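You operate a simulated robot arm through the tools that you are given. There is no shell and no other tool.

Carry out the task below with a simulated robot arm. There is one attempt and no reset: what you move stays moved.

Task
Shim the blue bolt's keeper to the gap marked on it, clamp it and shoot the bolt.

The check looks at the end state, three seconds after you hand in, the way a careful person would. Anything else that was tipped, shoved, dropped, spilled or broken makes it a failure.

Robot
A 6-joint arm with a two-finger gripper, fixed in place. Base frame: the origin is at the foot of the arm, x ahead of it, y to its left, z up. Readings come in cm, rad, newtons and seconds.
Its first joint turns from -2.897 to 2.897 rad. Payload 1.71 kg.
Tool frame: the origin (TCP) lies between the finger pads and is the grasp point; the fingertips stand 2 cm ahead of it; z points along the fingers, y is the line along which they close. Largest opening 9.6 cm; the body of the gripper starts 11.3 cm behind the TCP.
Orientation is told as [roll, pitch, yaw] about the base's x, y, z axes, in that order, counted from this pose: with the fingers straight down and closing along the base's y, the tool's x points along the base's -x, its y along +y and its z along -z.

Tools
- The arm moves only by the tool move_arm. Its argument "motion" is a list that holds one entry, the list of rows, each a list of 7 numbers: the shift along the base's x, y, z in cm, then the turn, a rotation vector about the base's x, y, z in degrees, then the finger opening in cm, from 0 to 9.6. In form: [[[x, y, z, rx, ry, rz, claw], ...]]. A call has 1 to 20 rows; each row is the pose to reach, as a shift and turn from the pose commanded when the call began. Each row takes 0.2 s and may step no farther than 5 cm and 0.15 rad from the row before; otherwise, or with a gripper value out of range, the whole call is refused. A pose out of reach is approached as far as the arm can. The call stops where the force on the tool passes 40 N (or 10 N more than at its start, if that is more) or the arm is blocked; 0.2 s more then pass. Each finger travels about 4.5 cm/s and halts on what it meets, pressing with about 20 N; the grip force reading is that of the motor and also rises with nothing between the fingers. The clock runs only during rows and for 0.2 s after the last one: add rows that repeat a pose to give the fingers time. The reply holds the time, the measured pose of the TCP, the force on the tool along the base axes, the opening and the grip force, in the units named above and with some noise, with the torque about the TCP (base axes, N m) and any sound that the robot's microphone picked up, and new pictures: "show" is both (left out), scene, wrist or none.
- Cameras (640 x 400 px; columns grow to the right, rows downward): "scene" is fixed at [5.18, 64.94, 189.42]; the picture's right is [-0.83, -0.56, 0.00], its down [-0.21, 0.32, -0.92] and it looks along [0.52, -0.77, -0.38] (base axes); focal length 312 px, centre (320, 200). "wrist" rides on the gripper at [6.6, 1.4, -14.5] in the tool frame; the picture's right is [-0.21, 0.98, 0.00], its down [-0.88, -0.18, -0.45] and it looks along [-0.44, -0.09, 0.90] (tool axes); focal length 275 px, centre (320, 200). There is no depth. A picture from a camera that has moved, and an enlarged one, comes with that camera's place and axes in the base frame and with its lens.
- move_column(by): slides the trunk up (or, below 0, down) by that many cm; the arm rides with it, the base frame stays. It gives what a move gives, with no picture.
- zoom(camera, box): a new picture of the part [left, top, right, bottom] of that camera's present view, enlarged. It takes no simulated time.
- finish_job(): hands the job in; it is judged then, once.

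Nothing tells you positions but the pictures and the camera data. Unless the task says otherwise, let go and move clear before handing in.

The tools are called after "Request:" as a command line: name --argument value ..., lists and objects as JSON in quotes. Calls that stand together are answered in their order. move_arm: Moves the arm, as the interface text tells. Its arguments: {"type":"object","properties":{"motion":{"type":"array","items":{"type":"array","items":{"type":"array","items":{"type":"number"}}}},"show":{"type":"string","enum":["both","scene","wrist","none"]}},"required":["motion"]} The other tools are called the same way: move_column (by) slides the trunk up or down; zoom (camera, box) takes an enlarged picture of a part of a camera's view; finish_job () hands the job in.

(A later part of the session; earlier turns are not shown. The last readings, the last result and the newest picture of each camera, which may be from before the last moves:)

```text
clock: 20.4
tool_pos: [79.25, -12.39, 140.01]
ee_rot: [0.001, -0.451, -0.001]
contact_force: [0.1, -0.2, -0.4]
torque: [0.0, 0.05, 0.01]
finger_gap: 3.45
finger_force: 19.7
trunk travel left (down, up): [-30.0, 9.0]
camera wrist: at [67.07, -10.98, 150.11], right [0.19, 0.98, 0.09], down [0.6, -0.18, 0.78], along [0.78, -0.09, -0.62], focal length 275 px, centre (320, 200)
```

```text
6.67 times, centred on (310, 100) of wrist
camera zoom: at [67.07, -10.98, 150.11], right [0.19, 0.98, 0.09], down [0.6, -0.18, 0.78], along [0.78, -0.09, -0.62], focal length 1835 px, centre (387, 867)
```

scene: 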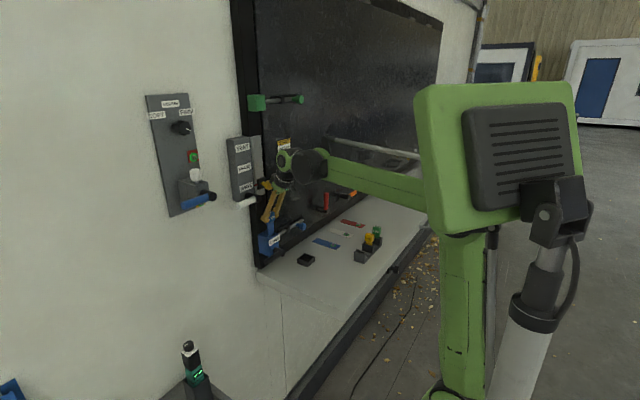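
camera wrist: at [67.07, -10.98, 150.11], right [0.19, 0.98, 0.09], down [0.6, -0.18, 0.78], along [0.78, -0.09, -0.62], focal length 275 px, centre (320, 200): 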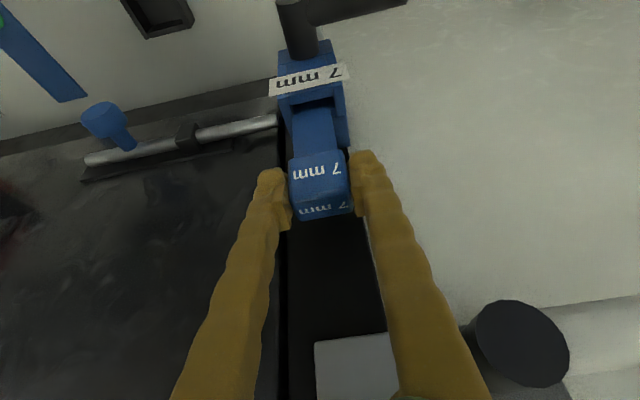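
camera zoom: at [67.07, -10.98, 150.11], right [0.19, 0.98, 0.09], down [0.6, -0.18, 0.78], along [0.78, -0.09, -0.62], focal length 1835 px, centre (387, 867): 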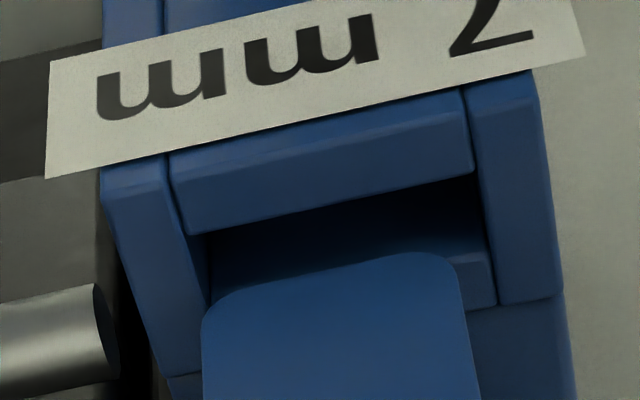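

The blade is nearly centred over the slot. I'll nudge +0.12 in y and lower it slowly, watching the force.

Request:
move_arm --motion '[[[0.05, 0.15, 0, 0, 0, 0, 2], [0.05, 0.15, -0.5, 0, 0, 0, 2], [0.05, 0.15, -1.0, 0, 0, 0, 2], [0.05, 0.15, -1.4, 0, 0, 0, 2]]]'

Request:
zoom --camera "scene" --box '[260, 215, 300, 250]'

Request:
zoom --camera "wrist" --box '[270, 70, 350, 130]'

```text
clock: 21.4
tool_pos: [79.07, -12.15, 138.66]
ee_rot: [0.0, -0.451, -0.001]
contact_force: [-1.2, -1.8, 16.6]
torque: [-0.05, -0.04, 0.02]
finger_gap: 3.5
finger_force: 20.5
trunk travel left (down, up): [-30.0, 9.0]
camera wrist: at [66.97, -10.77, 148.73], right [0.19, 0.98, 0.09], down [0.6, -0.18, 0.78], along [0.78, -0.09, -0.62], focal length 275 px, centre (320, 200)
```

scene: 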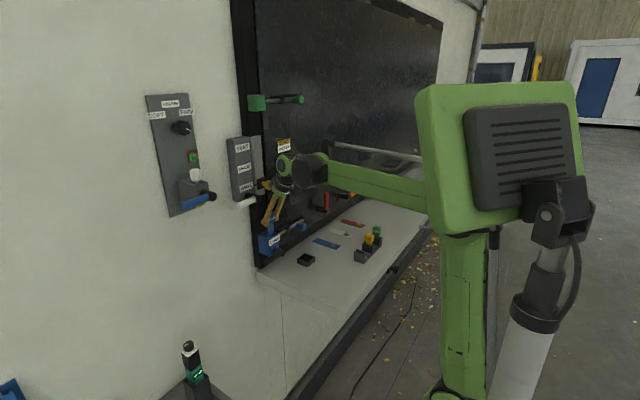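
wrist: 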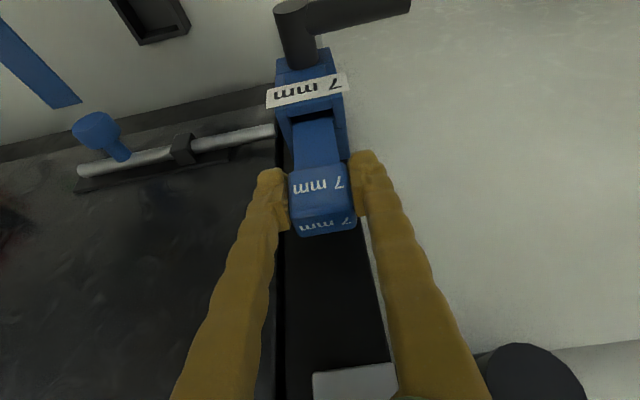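

```text
11.43 times, centred on (280, 232) of scene
camera zoom: at [5.18, 64.94, 189.42], right [-0.83, -0.56, 0.0], down [-0.21, 0.32, -0.92], along [0.52, -0.77, -0.38], focal length 3567 px, centre (777, -171)
```

zoom: 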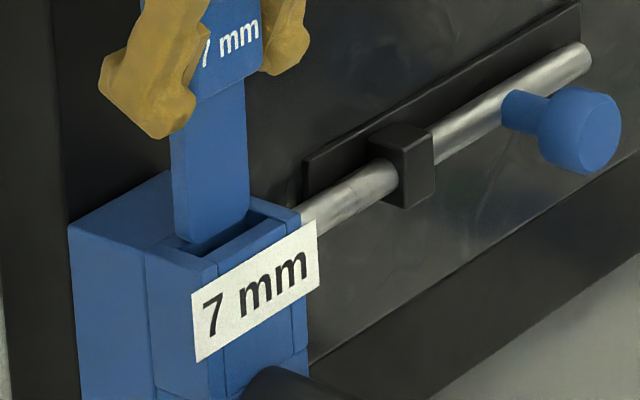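

```text
6.67 times, centred on (310, 100) of wrist
camera zoom: at [66.97, -10.77, 148.73], right [0.19, 0.98, 0.09], down [0.6, -0.18, 0.78], along [0.78, -0.09, -0.62], focal length 1835 px, centre (387, 867)
```

zoom: 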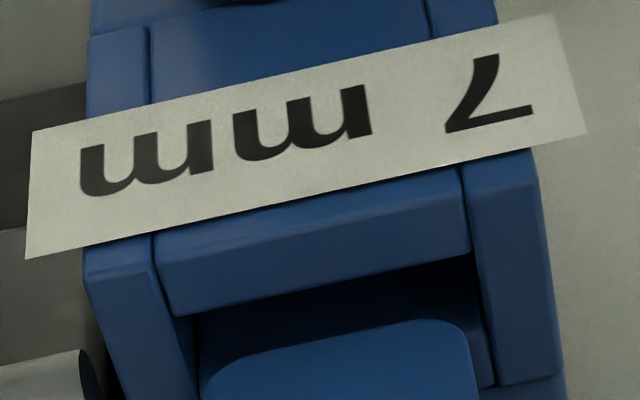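

Contact: the blade met the rear lip of the slot, and the shim slipped up in the grip by about 0.7 cm. The light band behind the slot is solid, so the slot is only about 1 cm deep, centred at x≈79.35. I'll lift and shift back by 0.65 cm.

Request:
move_arm --motion '[[[0, 0, 0.5, 0, 0, 0, 2], [0, 0, 1.0, 0, 0, 0, 2], [-0.6, 0, 1.0, 0, 0, 0, 2], [-0.6, 0, 0.8, 0, 0, 0, 2], [-0.6, 0, 0.8, 0, 0, 0, 2]]]'

Request:
zoom --camera "scene" --box '[260, 220, 290, 245]'

Request:
zoom --camera "wrist" --box '[270, 80, 350, 140]'

```text
clock: 22.6
tool_pos: [78.59, -12.33, 139.45]
ee_rot: [0.0, -0.449, -0.001]
contact_force: [0.4, -0.1, -0.9]
torque: [0.04, -0.02, -0.04]
finger_gap: 3.5
finger_force: 20.4
trunk travel left (down, up): [-30.0, 9.0]
camera wrist: at [66.52, -10.83, 149.46], right [0.19, 0.98, 0.09], down [0.6, -0.18, 0.78], along [0.78, -0.09, -0.62], focal length 275 px, centre (320, 200)
```

scene: 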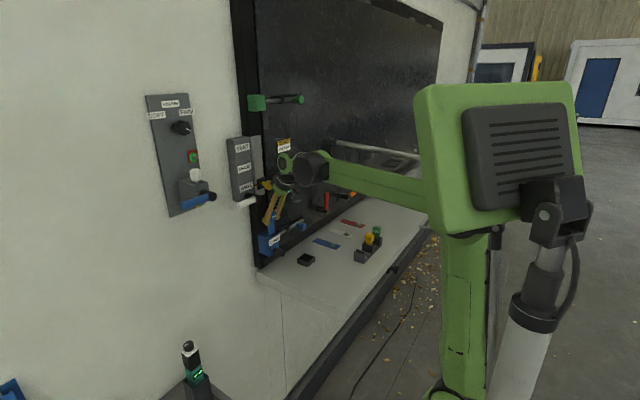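
wrist: 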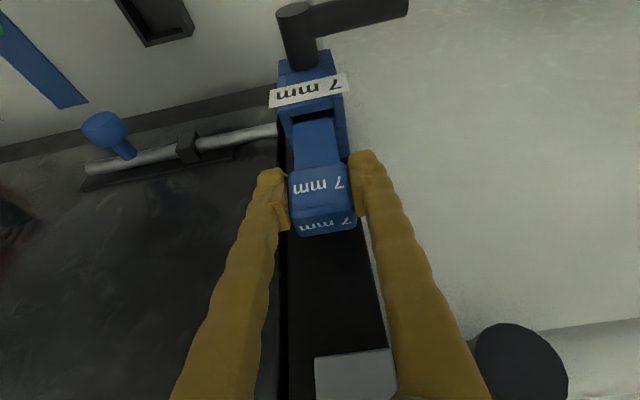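

```text
16.00 times, centred on (275, 232) of scene
camera zoom: at [5.18, 64.94, 189.42], right [-0.83, -0.56, 0.0], down [-0.21, 0.32, -0.92], along [0.52, -0.77, -0.38], focal length 4994 px, centre (1040, -320)
```

zoom: 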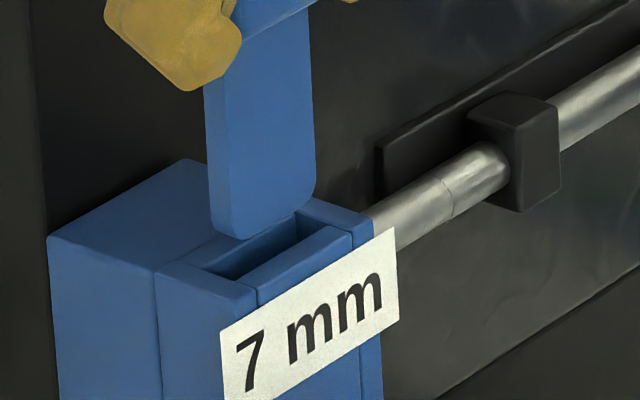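

```text
6.67 times, centred on (310, 110) of wrist
camera zoom: at [66.52, -10.83, 149.46], right [0.19, 0.98, 0.09], down [0.6, -0.18, 0.78], along [0.78, -0.09, -0.62], focal length 1835 px, centre (387, 800)
```

zoom: 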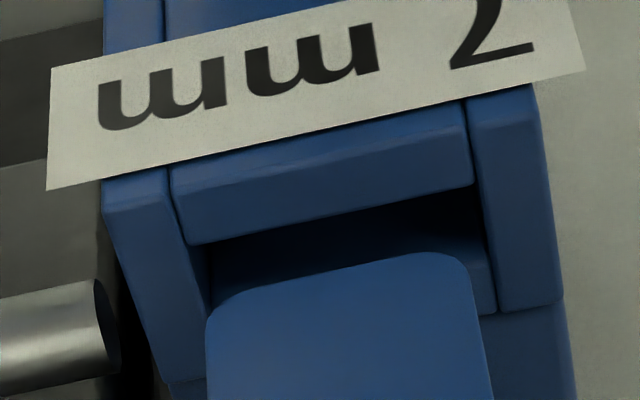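

Now scene and wrist views both show the blade aligned with the slot. Descend gently.

Request:
move_arm --motion '[[[-0.12, 0, 0, 0, 0, 0, 2], [-0.12, 0, -0.4, 0, 0, 0, 2], [-0.12, 0, -0.8, 0, 0, 0, 2], [-0.12, 0, -1.1, 0, 0, 0, 2], [-0.12, 0, -1.4, 0, 0, 0, 2]]]' --show "none"

Request:
zoom --camera "scene" --box '[260, 220, 290, 245]'

Request:
zoom --camera "wrist" --box '[270, 80, 350, 140]'

```text
clock: 23.8
tool_pos: [78.52, -12.15, 137.94]
ee_rot: [-0.001, -0.451, 0.0]
contact_force: [0.2, 0.5, -0.1]
torque: [-0.01, -0.01, 0.0]
finger_gap: 3.52
finger_force: 19.8
trunk travel left (down, up): [-30.0, 9.0]
```

```text
16.00 times, centred on (275, 232) of scene
camera zoom: at [5.18, 64.94, 189.42], right [-0.83, -0.56, 0.0], down [-0.21, 0.32, -0.92], along [0.52, -0.77, -0.38], focal length 4994 px, centre (1040, -320)
```

zoom: 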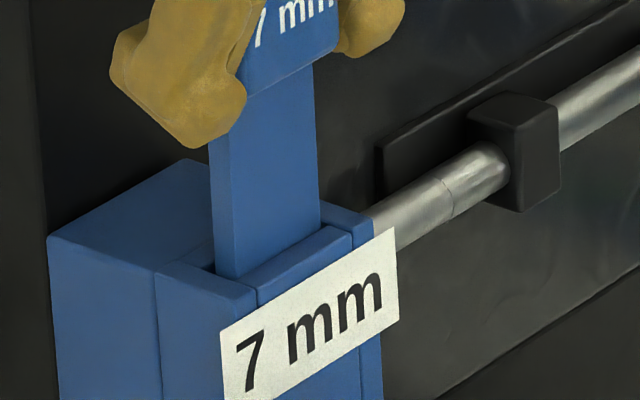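

```text
6.67 times, centred on (310, 110) of wrist
camera zoom: at [66.41, -10.75, 148.04], right [0.19, 0.98, 0.09], down [0.6, -0.18, 0.78], along [0.78, -0.09, -0.62], focal length 1835 px, centre (387, 800)
```

zoom: 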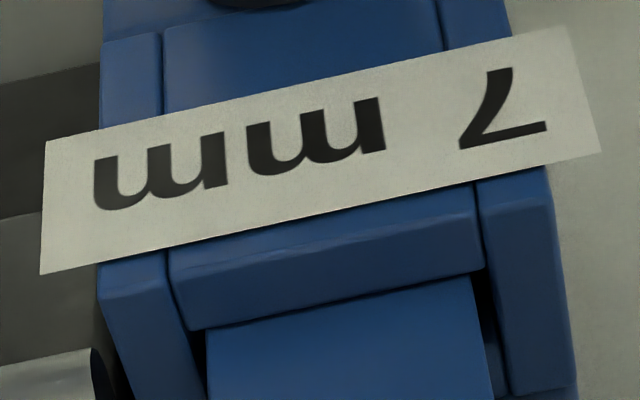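

The blade is in the slot with no force. Continue down.

Request:
move_arm --motion '[[[0, 0, -0.5, 0, 0, 0, 2], [0, 0, -1.0, 0, 0, 0, 2], [0, 0, -1.5, 0, 0, 0, 2], [0, 0, -2.0, 0, 0, 0, 2], [0, 0, -2.4, 0, 0, 0, 2], [0, 0, -2.8, 0, 0, 0, 2], [0, 0, -3.1, 0, 0, 0, 2]]]' --show "wrist"

Request:
zoom --camera "scene" --box '[255, 215, 295, 250]'

Request:
zoom --camera "wrist" --box '[250, 100, 390, 220]'

```text
clock: 25.4
tool_pos: [78.52, -12.26, 134.83]
ee_rot: [0.0, -0.45, 0.0]
contact_force: [4.3, 0.1, 0.7]
torque: [-0.01, -0.14, -0.01]
finger_gap: 3.49
finger_force: 20.0
trunk travel left (down, up): [-30.0, 9.0]
camera wrist: at [66.4, -10.84, 144.94], right [0.19, 0.98, 0.09], down [0.6, -0.18, 0.78], along [0.78, -0.09, -0.62], focal length 275 px, centre (320, 200)
```

wrist: 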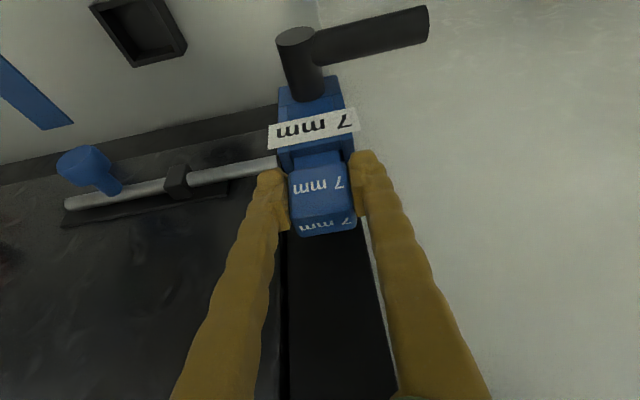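

```text
11.43 times, centred on (275, 232) of scene
camera zoom: at [5.18, 64.94, 189.42], right [-0.83, -0.56, 0.0], down [-0.21, 0.32, -0.92], along [0.52, -0.77, -0.38], focal length 3567 px, centre (834, -171)
```

zoom: 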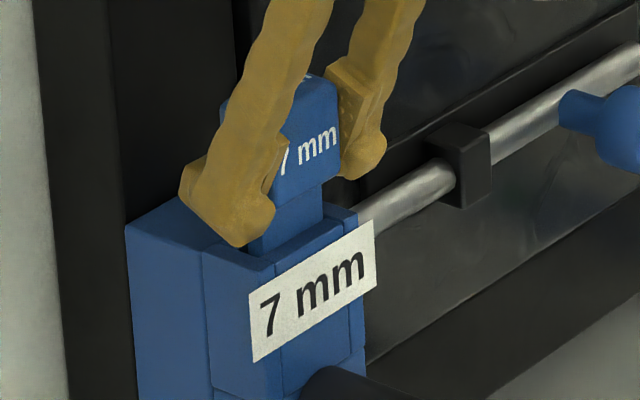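

```text
3.33 times, centred on (320, 160) of wrist
camera zoom: at [66.4, -10.84, 144.94], right [0.19, 0.98, 0.09], down [0.6, -0.18, 0.78], along [0.78, -0.09, -0.62], focal length 918 px, centre (320, 333)
```

zoom: 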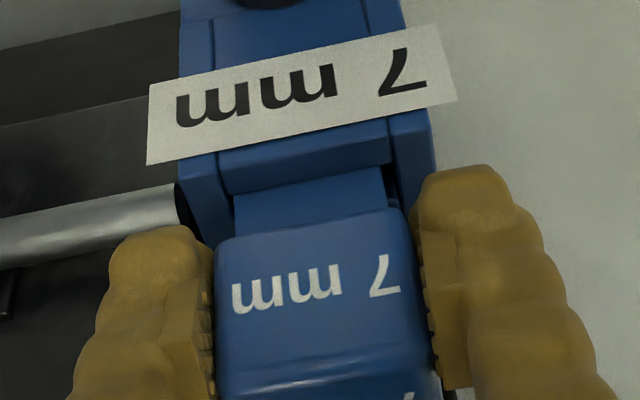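

It's going in well with a slight sideways load. Nudge +0.1 in x and continue down 1 cm.

Request:
move_arm --motion '[[[0.12, 0.05, 0, 0, 0, 0, 2], [0.12, 0.05, -0.3, 0, 0, 0, 2], [0.12, 0.05, -0.6, 0, 0, 0, 2], [0.12, 0.05, -0.9, 0, 0, 0, 2], [0.12, 0.05, -1.1, 0, 0, 0, 2]]]' --show "wrist"

Request:
zoom --camera "scene" --box '[255, 215, 295, 250]'

```text
clock: 26.6
tool_pos: [78.69, -12.26, 133.81]
ee_rot: [-0.001, -0.449, -0.001]
contact_force: [0.0, -0.3, -0.2]
torque: [0.01, -0.03, 0.02]
finger_gap: 3.49
finger_force: 20.1
trunk travel left (down, up): [-30.0, 9.0]
camera wrist: at [66.51, -10.76, 143.81], right [0.19, 0.98, 0.09], down [0.6, -0.18, 0.78], along [0.78, -0.09, -0.62], focal length 275 px, centre (320, 200)
```

wrist: 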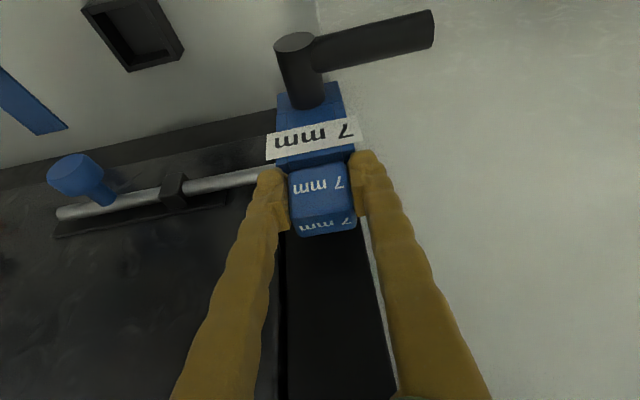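

```text
11.43 times, centred on (275, 232) of scene
camera zoom: at [5.18, 64.94, 189.42], right [-0.83, -0.56, 0.0], down [-0.21, 0.32, -0.92], along [0.52, -0.77, -0.38], focal length 3567 px, centre (834, -171)
```

zoom: 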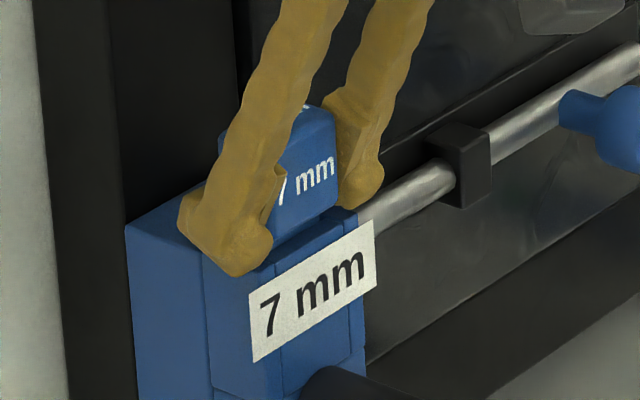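

Request:
move_arm --motion '[[[0, 0, -0.2, 0, 0, 0, 2], [0, 0, -0.4, 0, 0, 0, 2], [0, 0, -0.5, 0, 0, 0, 2]]]' --show "none"

Request:
zoom --camera "scene" --box '[255, 215, 295, 250]'

Request:
zoom --camera "wrist" --box '[250, 100, 390, 220]'

```text
clock: 27.4
tool_pos: [76.38, -12.06, 134.73]
ee_rot: [-0.002, -0.47, -0.002]
contact_force: [-0.1, 0.7, 3.3]
torque: [-0.01, -0.05, 0.01]
finger_gap: 3.41
finger_force: 19.4
trunk travel left (down, up): [-30.0, 9.0]
stopped in row 3: the force on the tool passed its limit at 45 N (the readings are from after the stop); the commanded pose is now the measured one
```

```text
11.43 times, centred on (275, 232) of scene
camera zoom: at [5.18, 64.94, 189.42], right [-0.83, -0.56, 0.0], down [-0.21, 0.32, -0.92], along [0.52, -0.77, -0.38], focal length 3567 px, centre (834, -171)
```

zoom: 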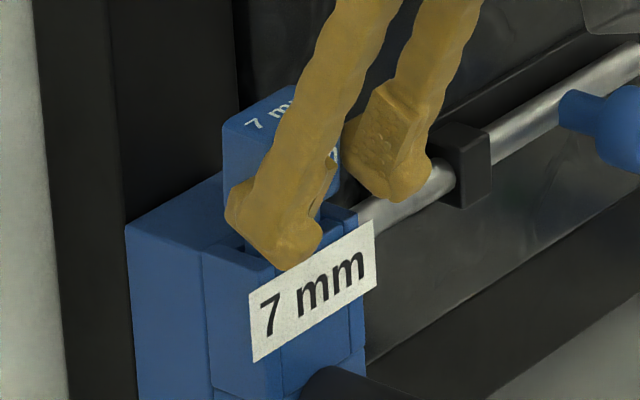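

```text
3.33 times, centred on (320, 160) of wrist
camera zoom: at [64.04, -10.65, 144.55], right [0.18, 0.98, 0.09], down [0.58, -0.18, 0.79], along [0.79, -0.09, -0.6], focal length 918 px, centre (320, 333)
```

zoom: 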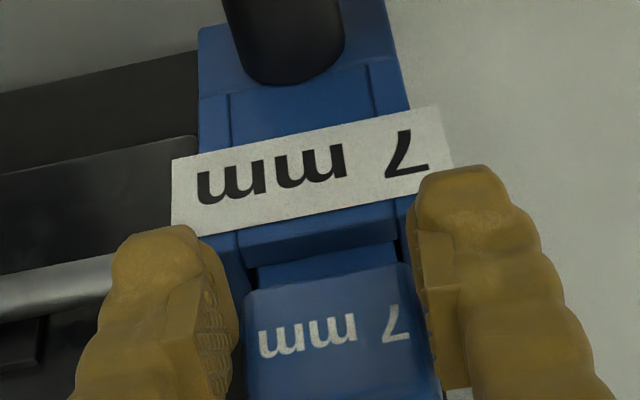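

The fingertips met the keeper's top and slid back, but the shim is still in the slot. I'll open, back away and inspect.

Request:
move_arm --motion '[[[0, 0, 0, 0, 0, 0, 4.5], [0, 0, 0, 0, 0, 0, 5.5], [0, 0, 0, 0, 0, 0, 5.5], [-1, 0, 2, 0, 0, 0, 5.5], [-2, 0, 5, 0, 0, 0, 5.5], [-4, 0, 8, 0, 0, 0, 5.5], [-4, 0, 8, 0, 0, 0, 5.5]]]' --show "wrist"

Request:
zoom --camera "scene" --box '[250, 210, 300, 255]'

Request:
zoom --camera "wrist" --box '[250, 60, 390, 180]'

```text
clock: 29.0
tool_pos: [72.67, -12.15, 142.54]
ee_rot: [-0.002, -0.468, -0.001]
contact_force: [0.8, -0.3, 0.5]
torque: [0.01, -0.04, 0.0]
finger_gap: 5.49
finger_force: 0.0
trunk travel left (down, up): [-30.0, 9.0]
camera wrist: at [60.36, -10.71, 152.41], right [0.19, 0.98, 0.09], down [0.58, -0.18, 0.79], along [0.79, -0.09, -0.6], focal length 275 px, centre (320, 200)
```

wrist: 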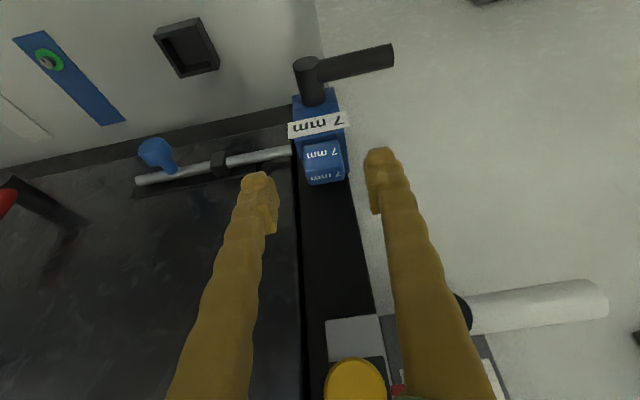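

```text
8.89 times, centred on (275, 232) of scene
camera zoom: at [5.18, 64.94, 189.42], right [-0.83, -0.56, 0.0], down [-0.21, 0.32, -0.92], along [0.52, -0.77, -0.38], focal length 2775 px, centre (720, -89)
```

zoom: 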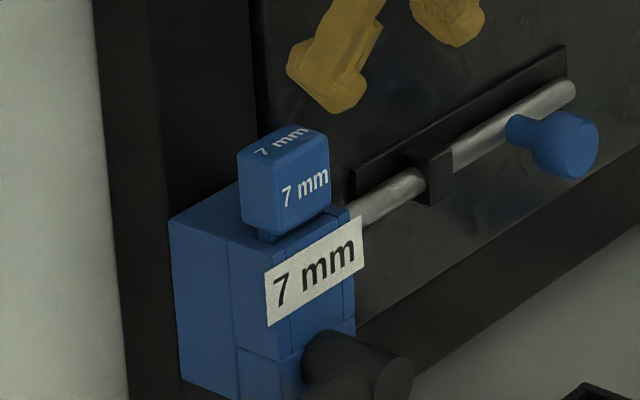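

```text
3.33 times, centred on (320, 120) of wrist
camera zoom: at [60.36, -10.71, 152.41], right [0.19, 0.98, 0.09], down [0.58, -0.18, 0.79], along [0.79, -0.09, -0.6], focal length 918 px, centre (320, 467)
```

zoom: 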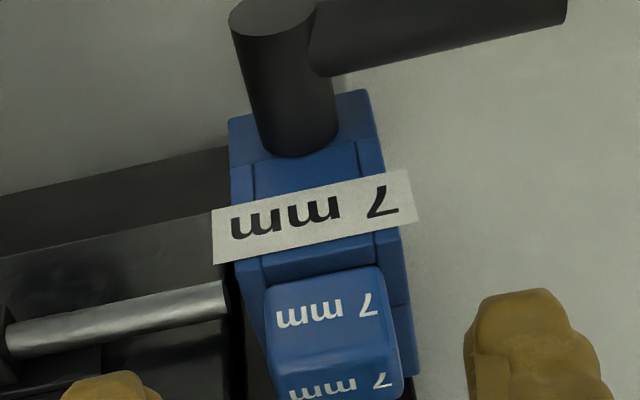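

The shim is seated in the keeper. Next is the clamp lever: its hub axis runs along x at (y -12.0, z 125.4), and its handle runs +y to about (74.4, -3.8, 126.3). I'll back off and pitch the tool until the fingers point along +x, so they can act as a peg on the handle.

Request:
move_arm --motion '[[[-1.5, 0.5, 1, 0, 0, 0, 3], [-3, 1, 1, 0, -8, 0, 2], [-4.5, 1.5, 1, 0, -16, 0, 1], [-6, 2, 1, 0, -24, 0, 0], [-7.5, 3, 1, 0, -32, 0, 0], [-9, 4, 1, 0, -40, 0, 0], [-10, 5, 1, 0, -48, 0, 0], [-10, 6, 1, 0, -56, 0, 0], [-10, 6, 1, 0, -63, 0, 0], [-10, 6, 1, 0, -63, 0, 0]]]'

```text
clock: 31.2
tool_pos: [62.89, -6.09, 143.53]
ee_rot: [0.038, -1.567, -0.041]
contact_force: [0.4, -0.9, -0.2]
torque: [0.02, 0.0, 0.02]
finger_gap: 0.0
finger_force: 20.2
trunk travel left (down, up): [-30.0, 9.0]
camera wrist: at [48.41, -4.62, 136.94], right [0.0, 0.98, 0.21], down [-0.44, -0.18, 0.88], along [0.9, -0.09, 0.43], focal length 275 px, centre (320, 200)
```

scene: 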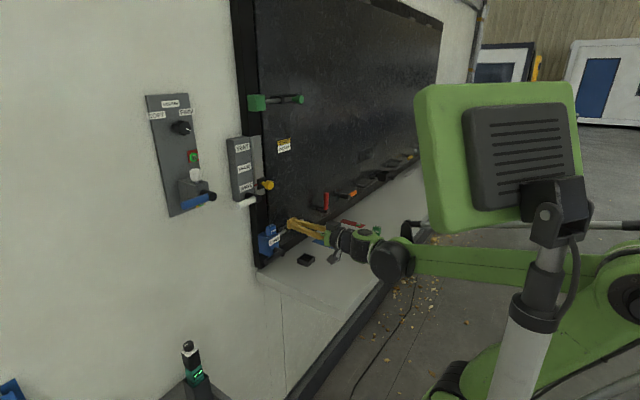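
wrist: 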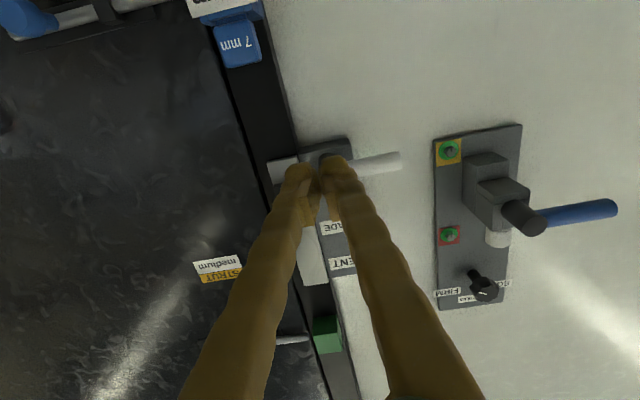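

The horizontal pose works. Now bring the closed fingers above the outer part of the handle.

Request:
move_arm --motion '[[[0, 0, -4, 0, 0, 0, 0], [0, 0.3, -8, 0, 0, 0, 0], [0, 0.6, -11, 0, 0, 0, 0], [3, 0.6, -13, 0, 0, 0, 0], [6, 0.6, -13, 0, 0, 0, 0], [9, 0.6, -13, 0, 0, 0, 0], [10.9, 0.6, -13, 0, 0, 0, 0], [10.9, 0.6, -13, 0, 0, 0, 0]]]'

Request:
zoom --camera "scene" --box '[230, 200, 330, 290]'

Request:
zoom --camera "wrist" --box '[200, 20, 440, 220]'

```text
clock: 33.0
tool_pos: [73.79, -5.53, 130.5]
ee_rot: [0.08, -1.564, -0.086]
contact_force: [1.2, -0.2, -0.8]
torque: [0.02, -0.01, -0.01]
finger_gap: 0.01
finger_force: 19.8
trunk travel left (down, up): [-30.0, 9.0]
camera wrist: at [59.32, -4.07, 123.96], right [0.0, 0.98, 0.21], down [-0.44, -0.18, 0.88], along [0.9, -0.09, 0.43], focal length 275 px, centre (320, 200)
```

scene: 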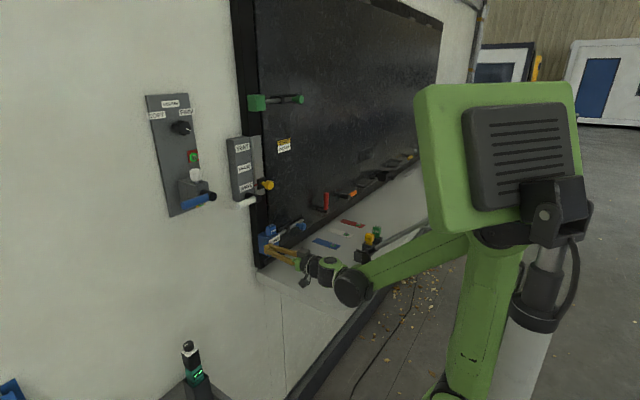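
wrist: 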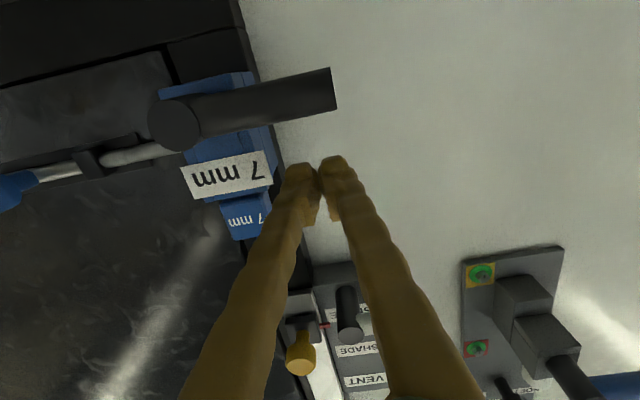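

```text
4.44 times, centred on (280, 245) of scene
camera zoom: at [5.18, 64.94, 189.42], right [-0.83, -0.56, 0.0], down [-0.21, 0.32, -0.92], along [0.52, -0.77, -0.38], focal length 1387 px, centre (498, 0)
```

zoom: 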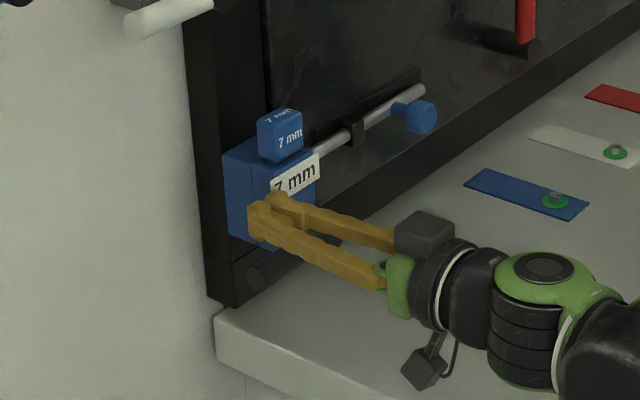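

```text
2.00 times, centred on (320, 120) of wrist
camera zoom: at [59.32, -4.07, 123.96], right [0.0, 0.98, 0.21], down [-0.44, -0.18, 0.88], along [0.9, -0.09, 0.43], focal length 551 px, centre (320, 360)
```

zoom: 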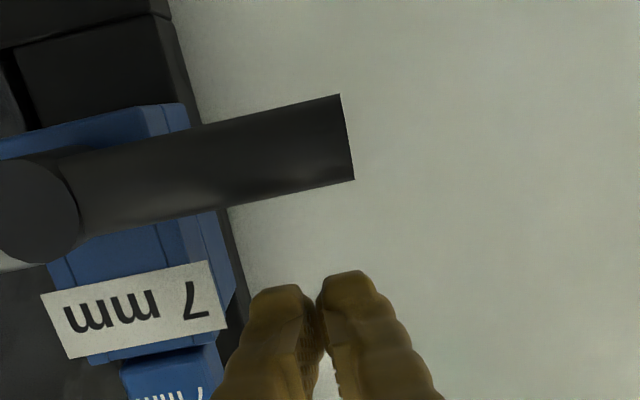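

I have a clear view: the handle is horizontal at z≈125.4. I'll probe downwards gently to find the turning direction.

Request:
move_arm --motion '[[[0, 0, -1, 0, 0, 0, 0], [0, 0, -2, 0, 0, 0, 0], [0, 0, -3, 0, 0, 0, 0], [0, 0, -3.5, 0, 0, 0, 0], [0, 0, -4, 0, 0, 0, 0], [0, 0, -4.5, 0, 0, 0, 0]]]' --show "wrist"

Request:
zoom --camera "scene" --box '[230, 200, 330, 290]'

```text
clock: 34.4
tool_pos: [73.64, -5.55, 125.93]
ee_rot: [0.068, -1.564, -0.069]
contact_force: [2.2, -0.2, 1.5]
torque: [-0.01, -0.12, 0.04]
finger_gap: 0.0
finger_force: 19.8
trunk travel left (down, up): [-30.0, 9.0]
camera wrist: at [59.19, -4.05, 119.46], right [0.0, 0.98, 0.21], down [-0.44, -0.18, 0.88], along [0.9, -0.09, 0.43], focal length 275 px, centre (320, 200)
```

wrist: 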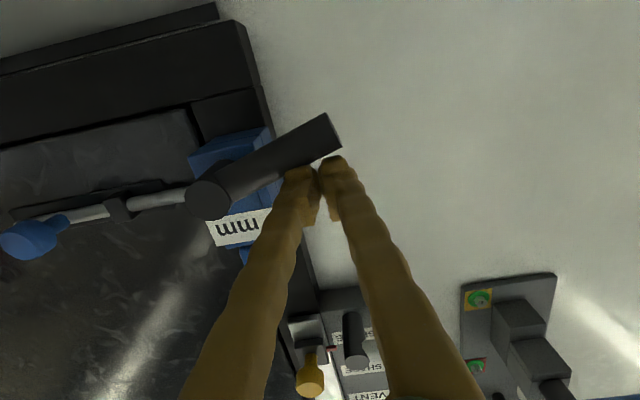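

```text
4.44 times, centred on (280, 245) of scene
camera zoom: at [5.18, 64.94, 189.42], right [-0.83, -0.56, 0.0], down [-0.21, 0.32, -0.92], along [0.52, -0.77, -0.38], focal length 1387 px, centre (498, 0)
```

zoom: 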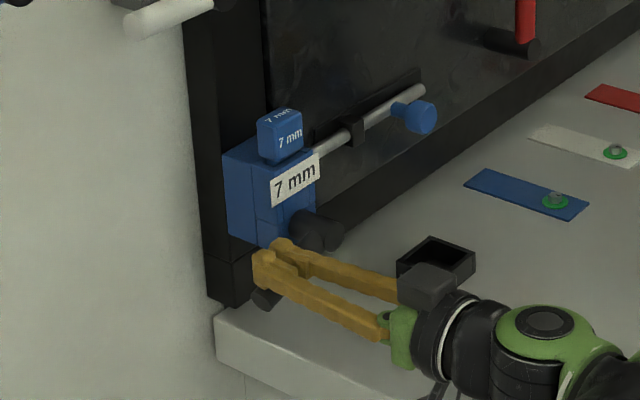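

The handle turns freely downward. I'll keep pushing along the arc, tilting the tool 25° so the camera stays clear of the shelf.

Request:
move_arm --motion '[[[0, -0.2, -0.4, 0, 6, 0, 0], [0.1, -0.43, -0.95, 0, 12, 0, 0], [0.2, -0.8, -1.6, 0, 18, 0, 0], [0.3, -1.15, -2.23, 0, 25, 0, 0], [0.3, -1.6, -2.8, 0, 25, 0, 0], [0.3, -2.0, -3.33, 0, 25, 0, 0]]]' --show "wrist"

Request:
zoom --camera "scene" --box '[230, 200, 330, 290]'

```text
clock: 35.8
tool_pos: [73.92, -7.55, 122.61]
ee_rot: [-0.001, -1.13, -0.002]
contact_force: [-1.3, 1.6, 0.3]
torque: [0.01, -0.04, -0.01]
finger_gap: 0.0
finger_force: 19.5
trunk travel left (down, up): [-30.0, 9.0]
camera wrist: at [58.12, -6.1, 122.83], right [0.09, 0.98, 0.19], down [-0.03, -0.18, 0.98], along [1.0, -0.09, 0.01], focal length 275 px, centre (320, 200)
```

wrist: 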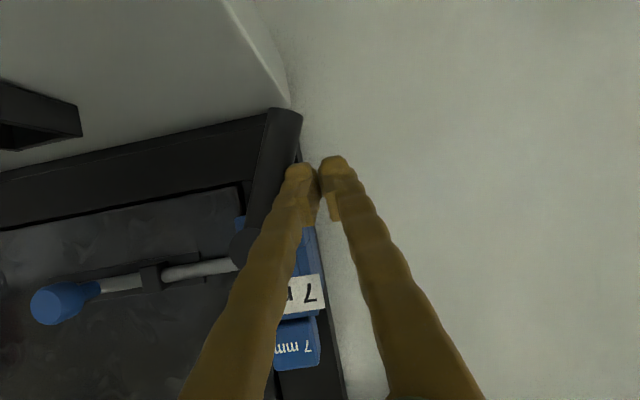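

```text
4.44 times, centred on (280, 245) of scene
camera zoom: at [5.18, 64.94, 189.42], right [-0.83, -0.56, 0.0], down [-0.21, 0.32, -0.92], along [0.52, -0.77, -0.38], focal length 1387 px, centre (498, 0)
```

zoom: 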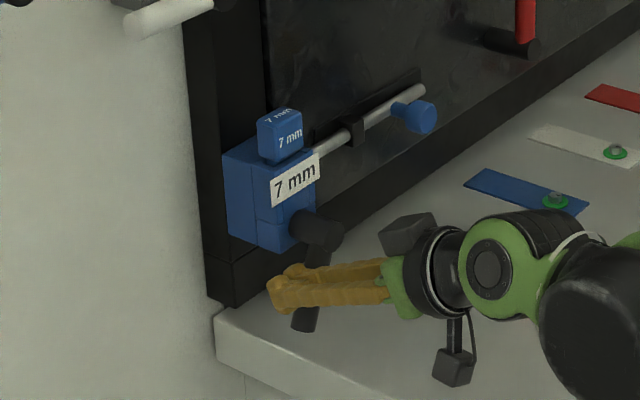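

Turned about 58°, still easy. Continue toward vertical.

Request:
move_arm --motion '[[[0, -0.55, -0.45, 0, 0, 0, 0], [0, -1.05, -0.9, 0, 0, 0, 0], [0, -1.45, -1.15, 0, 0, 0, 0], [0, -1.8, -1.4, 0, 0, 0, 0], [0, -2.1, -1.5, 0, 0, 0, 0], [0, -2.45, -1.6, 0, 0, 0, 0]]]' --show "wrist"

Request:
zoom --camera "scene" --box '[230, 200, 330, 290]'

```text
clock: 37.3
tool_pos: [71.41, -10.17, 122.32]
ee_rot: [0.001, -1.151, -0.005]
contact_force: [-1.1, 0.2, -0.2]
torque: [0.04, -0.04, 0.07]
finger_gap: 0.0
finger_force: 19.5
trunk travel left (down, up): [-30.0, 9.0]
stopped in row 6: the force on the tool passed its limit at 45 N (the readings are from after the stop); the commanded pose is now the measured one
camera wrist: at [55.66, -8.58, 122.28], right [0.09, 0.98, 0.19], down [-0.05, -0.18, 0.98], along [0.99, -0.1, 0.03], focal length 275 px, centre (320, 200)
```

wrist: 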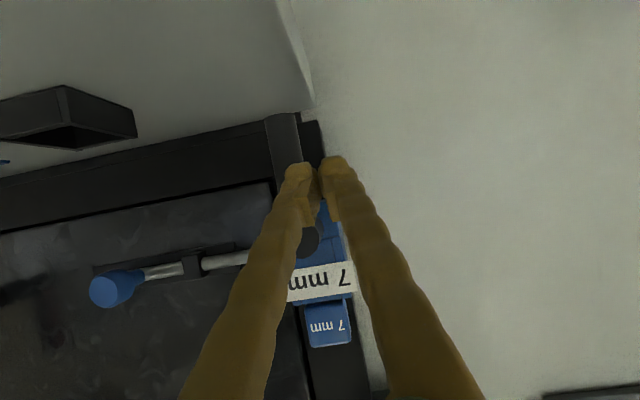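

```text
4.44 times, centred on (280, 245) of scene
camera zoom: at [5.18, 64.94, 189.42], right [-0.83, -0.56, 0.0], down [-0.21, 0.32, -0.92], along [0.52, -0.77, -0.38], focal length 1387 px, centre (498, 0)
```

zoom: 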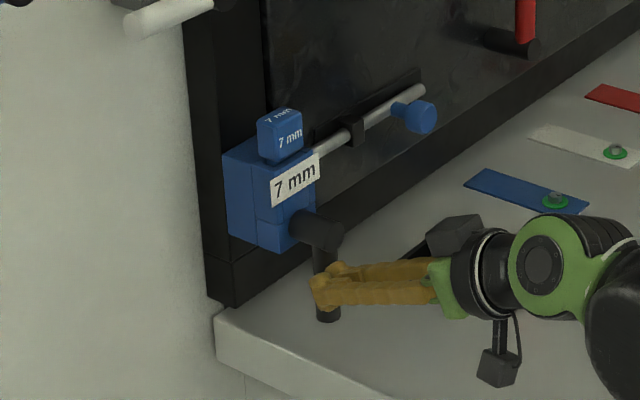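

The lever met firm resistance near vertical. I'll look closely at the lever angle and the jaw gap.

Request:
zoom --camera "wrist" --box '[230, 90, 390, 230]'

Request:
zoom --camera "scene" --box '[275, 220, 315, 280]'

Request:
zoom --camera "scene" --box '[275, 220, 310, 250]'

```text
2.86 times, centred on (310, 160) of wrist
camera zoom: at [55.66, -8.58, 122.28], right [0.09, 0.98, 0.19], down [-0.05, -0.18, 0.98], along [0.99, -0.1, 0.03], focal length 786 px, centre (349, 314)
```

zoom: 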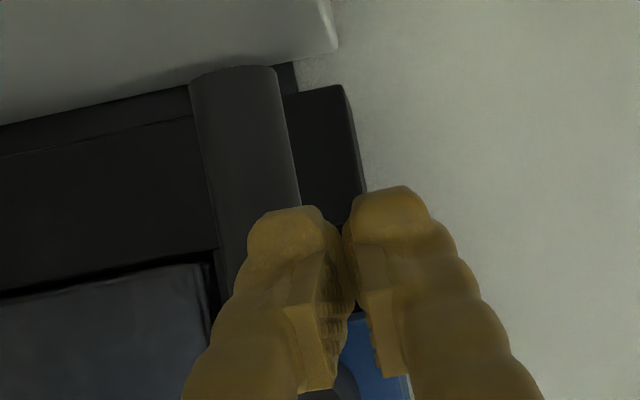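

```text
6.67 times, centred on (295, 250) of scene
camera zoom: at [5.18, 64.94, 189.42], right [-0.83, -0.56, 0.0], down [-0.21, 0.32, -0.92], along [0.52, -0.77, -0.38], focal length 2081 px, centre (487, -133)
```

zoom: 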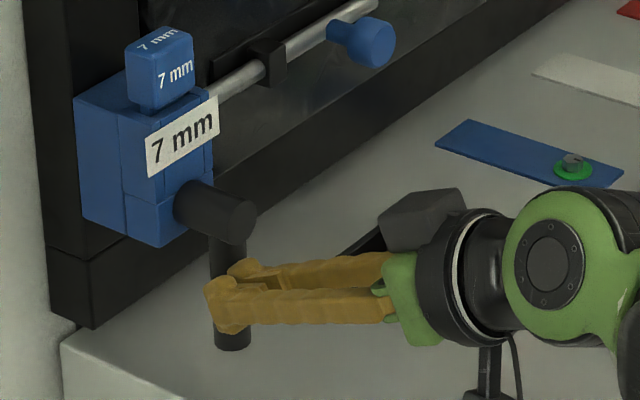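

```text
13.33 times, centred on (292, 235) of scene
camera zoom: at [5.18, 64.94, 189.42], right [-0.83, -0.56, 0.0], down [-0.21, 0.32, -0.92], along [0.52, -0.77, -0.38], focal length 4162 px, centre (687, -267)
```

zoom: 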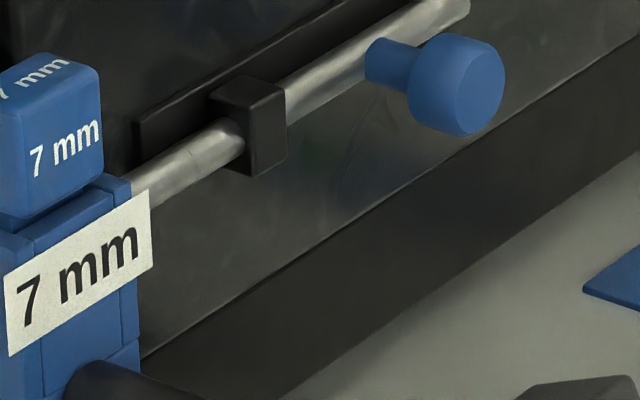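

The lever is vertical within about 2°. I'll retreat and look down at the keeper to check the jaw.

Request:
move_arm --motion '[[[-3, 0.5, 0, 0, 0, 0, 0], [-6, 0.5, 1, 0, 0, 0, 0], [-8, 0, 4, 0, 0, 0, 0], [-8, -0.5, 8, 0, 6, 0, 0], [-8, -1, 12, 0, 13, 0, 0], [-7.5, -1.5, 15, 0, 20, 0, 0], [-7, -2, 17, 0, 27, 0, 0], [-6.5, -2, 19, 0, 34, 0, 0], [-6, -2, 20, 0, 40, 0, 0], [-6, -2, 20, 0, 40, 0, 0]]]'

Request:
zoom --camera "wrist" --box '[260, 40, 400, 150]'

Request:
zoom --camera "scene" --box '[255, 220, 315, 270]'

```text
clock: 39.5
tool_pos: [66.19, -11.72, 142.17]
ee_rot: [0.001, -0.445, 0.0]
contact_force: [0.6, -0.4, 0.2]
torque: [0.01, 0.05, 0.01]
finger_gap: 0.01
finger_force: 20.2
trunk travel left (down, up): [-30.0, 9.0]
camera wrist: at [54.18, -10.42, 152.29], right [0.19, 0.98, 0.09], down [0.6, -0.18, 0.78], along [0.78, -0.09, -0.62], focal length 275 px, centre (320, 200)
```

scene: 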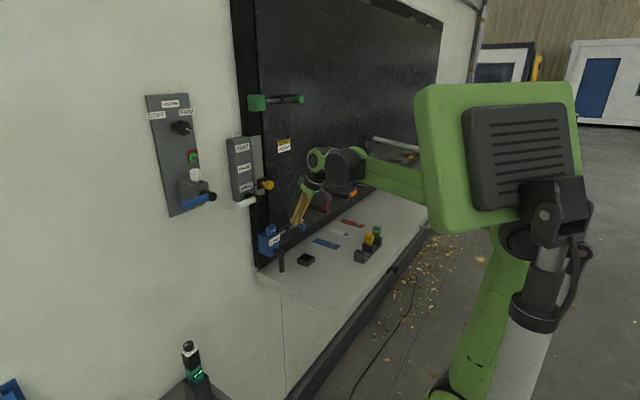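
wrist: 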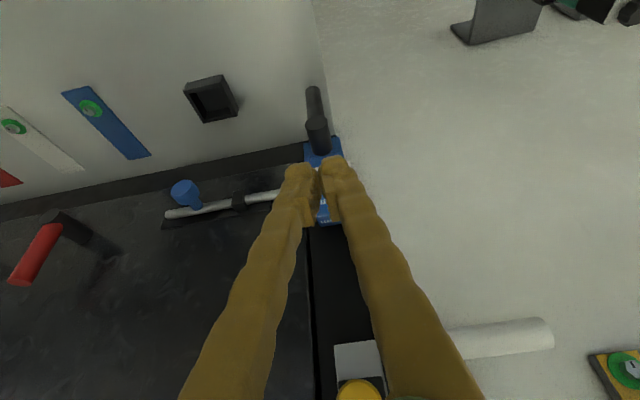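

```text
3.64 times, centred on (330, 95) of wrist
camera zoom: at [54.18, -10.42, 152.29], right [0.19, 0.98, 0.09], down [0.6, -0.18, 0.78], along [0.78, -0.09, -0.62], focal length 1001 px, centre (284, 582)
```

zoom: 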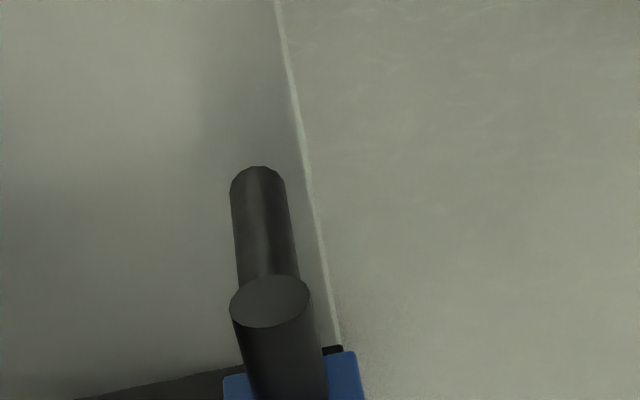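

```text
8.00 times, centred on (285, 245) of scene
camera zoom: at [5.18, 64.94, 189.42], right [-0.83, -0.56, 0.0], down [-0.21, 0.32, -0.92], along [0.52, -0.77, -0.38], focal length 2497 px, centre (600, -160)
```

zoom: 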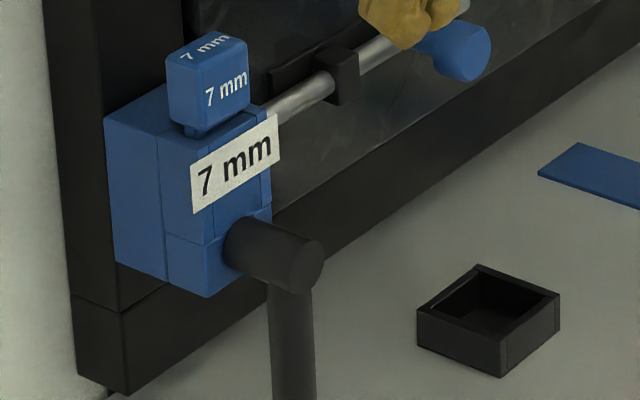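

The lever hangs vertical. I'll sidestep to see the jaw against the shim from the earlier vantage.

Request:
move_arm --motion '[[[0.5, -3, 1, 0, 0, 0, 0], [1, -6, 2, 0, 0, 0, 0], [1.5, -9, 2.9, 0, 0, 0, 0], [1.8, -11.2, 2.9, 0, 0, 0, 0], [1.8, -11.2, 2.9, 0, 0, 0, 0]]]' --show "wrist"

Request:
zoom --camera "wrist" --box '[365, 80, 465, 180]'

Request:
zoom --camera "wrist" --box '[220, 100, 420, 230]'

```text
clock: 40.7
tool_pos: [68.16, -23.14, 144.94]
ee_rot: [0.001, -0.446, 0.0]
contact_force: [-0.2, -0.9, 0.0]
torque: [0.0, 0.0, 0.0]
finger_gap: 0.0
finger_force: 20.0
trunk travel left (down, up): [-30.0, 9.0]
camera wrist: at [56.01, -21.67, 155.11], right [0.19, 0.98, 0.09], down [0.6, -0.19, 0.78], along [0.78, -0.09, -0.62], focal length 275 px, centre (320, 200)
```

wrist: 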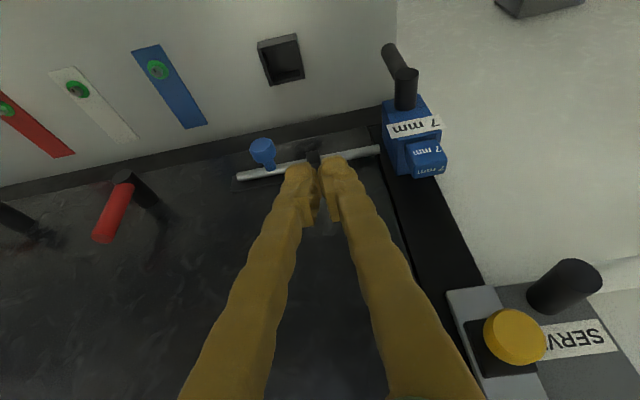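

```text
4.00 times, centred on (415, 130) of wrist
camera zoom: at [56.01, -21.67, 155.11], right [0.19, 0.98, 0.09], down [0.6, -0.19, 0.78], along [0.78, -0.09, -0.62], focal length 1101 px, centre (-60, 480)
```

zoom: 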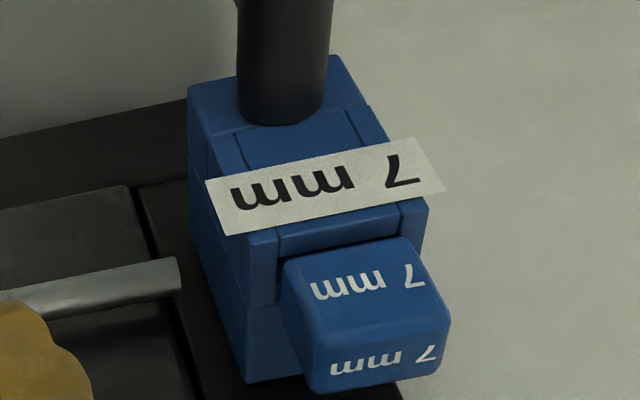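

```text
3.08 times, centred on (320, 165) of wrist
camera zoom: at [56.01, -21.67, 155.11], right [0.19, 0.98, 0.09], down [0.6, -0.19, 0.78], along [0.78, -0.09, -0.62], focal length 847 px, centre (320, 308)
```

zoom: 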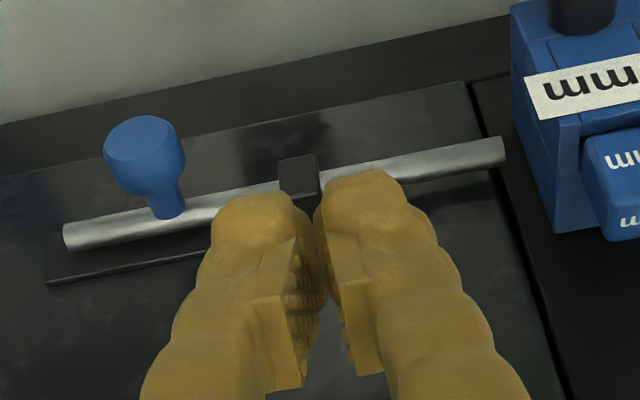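

Request:
zoom --camera "wrist" --box '[365, 30, 435, 130]'

Request:
zoom --camera "scene" --box '[265, 235, 305, 280]'

```text
4.00 times, centred on (400, 80) of wrist
camera zoom: at [56.01, -21.67, 155.11], right [0.19, 0.98, 0.09], down [0.6, -0.19, 0.78], along [0.78, -0.09, -0.62], focal length 1101 px, centre (0, 680)
```

zoom: 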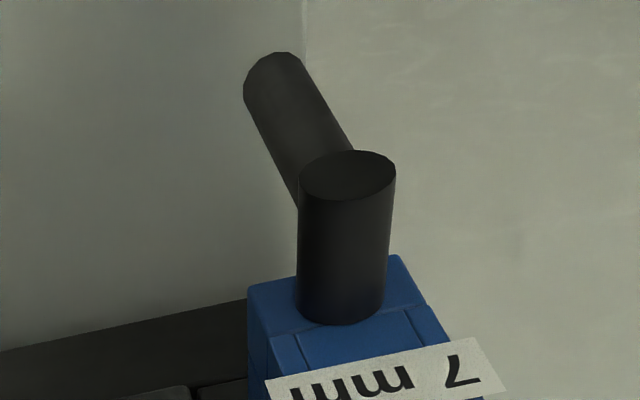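

```text
8.89 times, centred on (285, 258) of scene
camera zoom: at [5.18, 64.94, 189.42], right [-0.83, -0.56, 0.0], down [-0.21, 0.32, -0.92], along [0.52, -0.77, -0.38], focal length 2775 px, centre (631, -311)
```

zoom: 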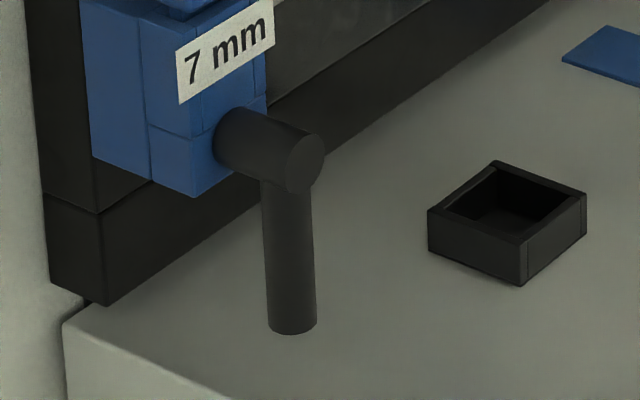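

Request:
zoom --camera "scene" --box '[260, 225, 300, 260]'

Request:
zoom --camera "wrist" --box '[375, 110, 450, 180]'

```text
11.43 times, centred on (280, 242) of scene
camera zoom: at [5.18, 64.94, 189.42], right [-0.83, -0.56, 0.0], down [-0.21, 0.32, -0.92], along [0.52, -0.77, -0.38], focal length 3567 px, centre (777, -286)
```

zoom: 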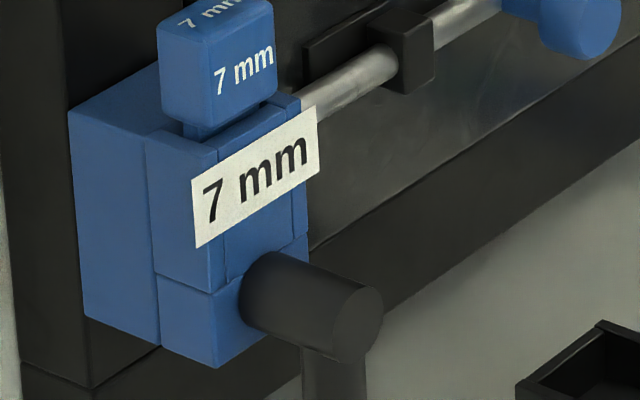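

```text
5.71 times, centred on (412, 145) of wrist
camera zoom: at [56.01, -21.67, 155.11], right [0.19, 0.98, 0.09], down [0.6, -0.19, 0.78], along [0.78, -0.09, -0.62], focal length 1573 px, centre (-209, 514)
```

zoom: 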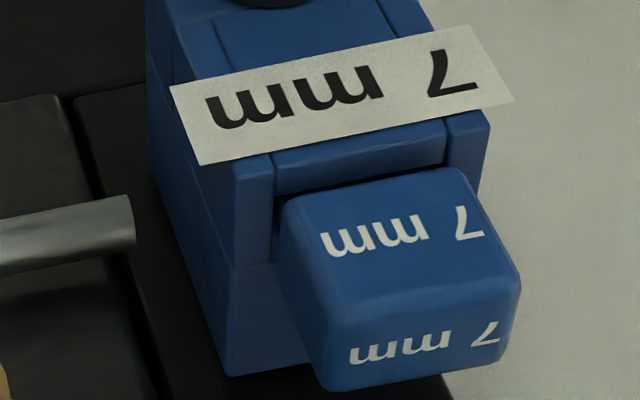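

Request:
zoom --camera "scene" --box '[250, 210, 300, 255]'

```text
8.89 times, centred on (275, 232) of scene
camera zoom: at [5.18, 64.94, 189.42], right [-0.83, -0.56, 0.0], down [-0.21, 0.32, -0.92], along [0.52, -0.77, -0.38], focal length 2775 px, centre (720, -89)
```

zoom: 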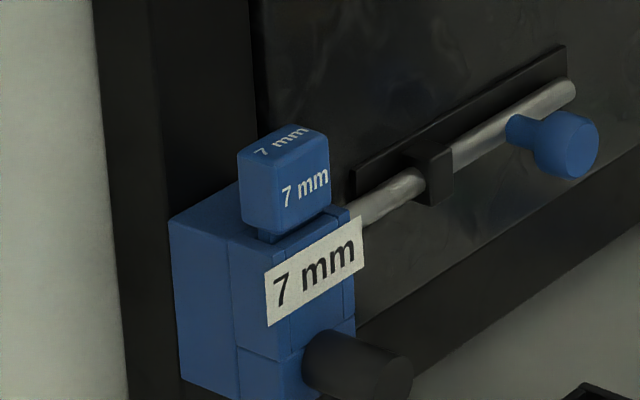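

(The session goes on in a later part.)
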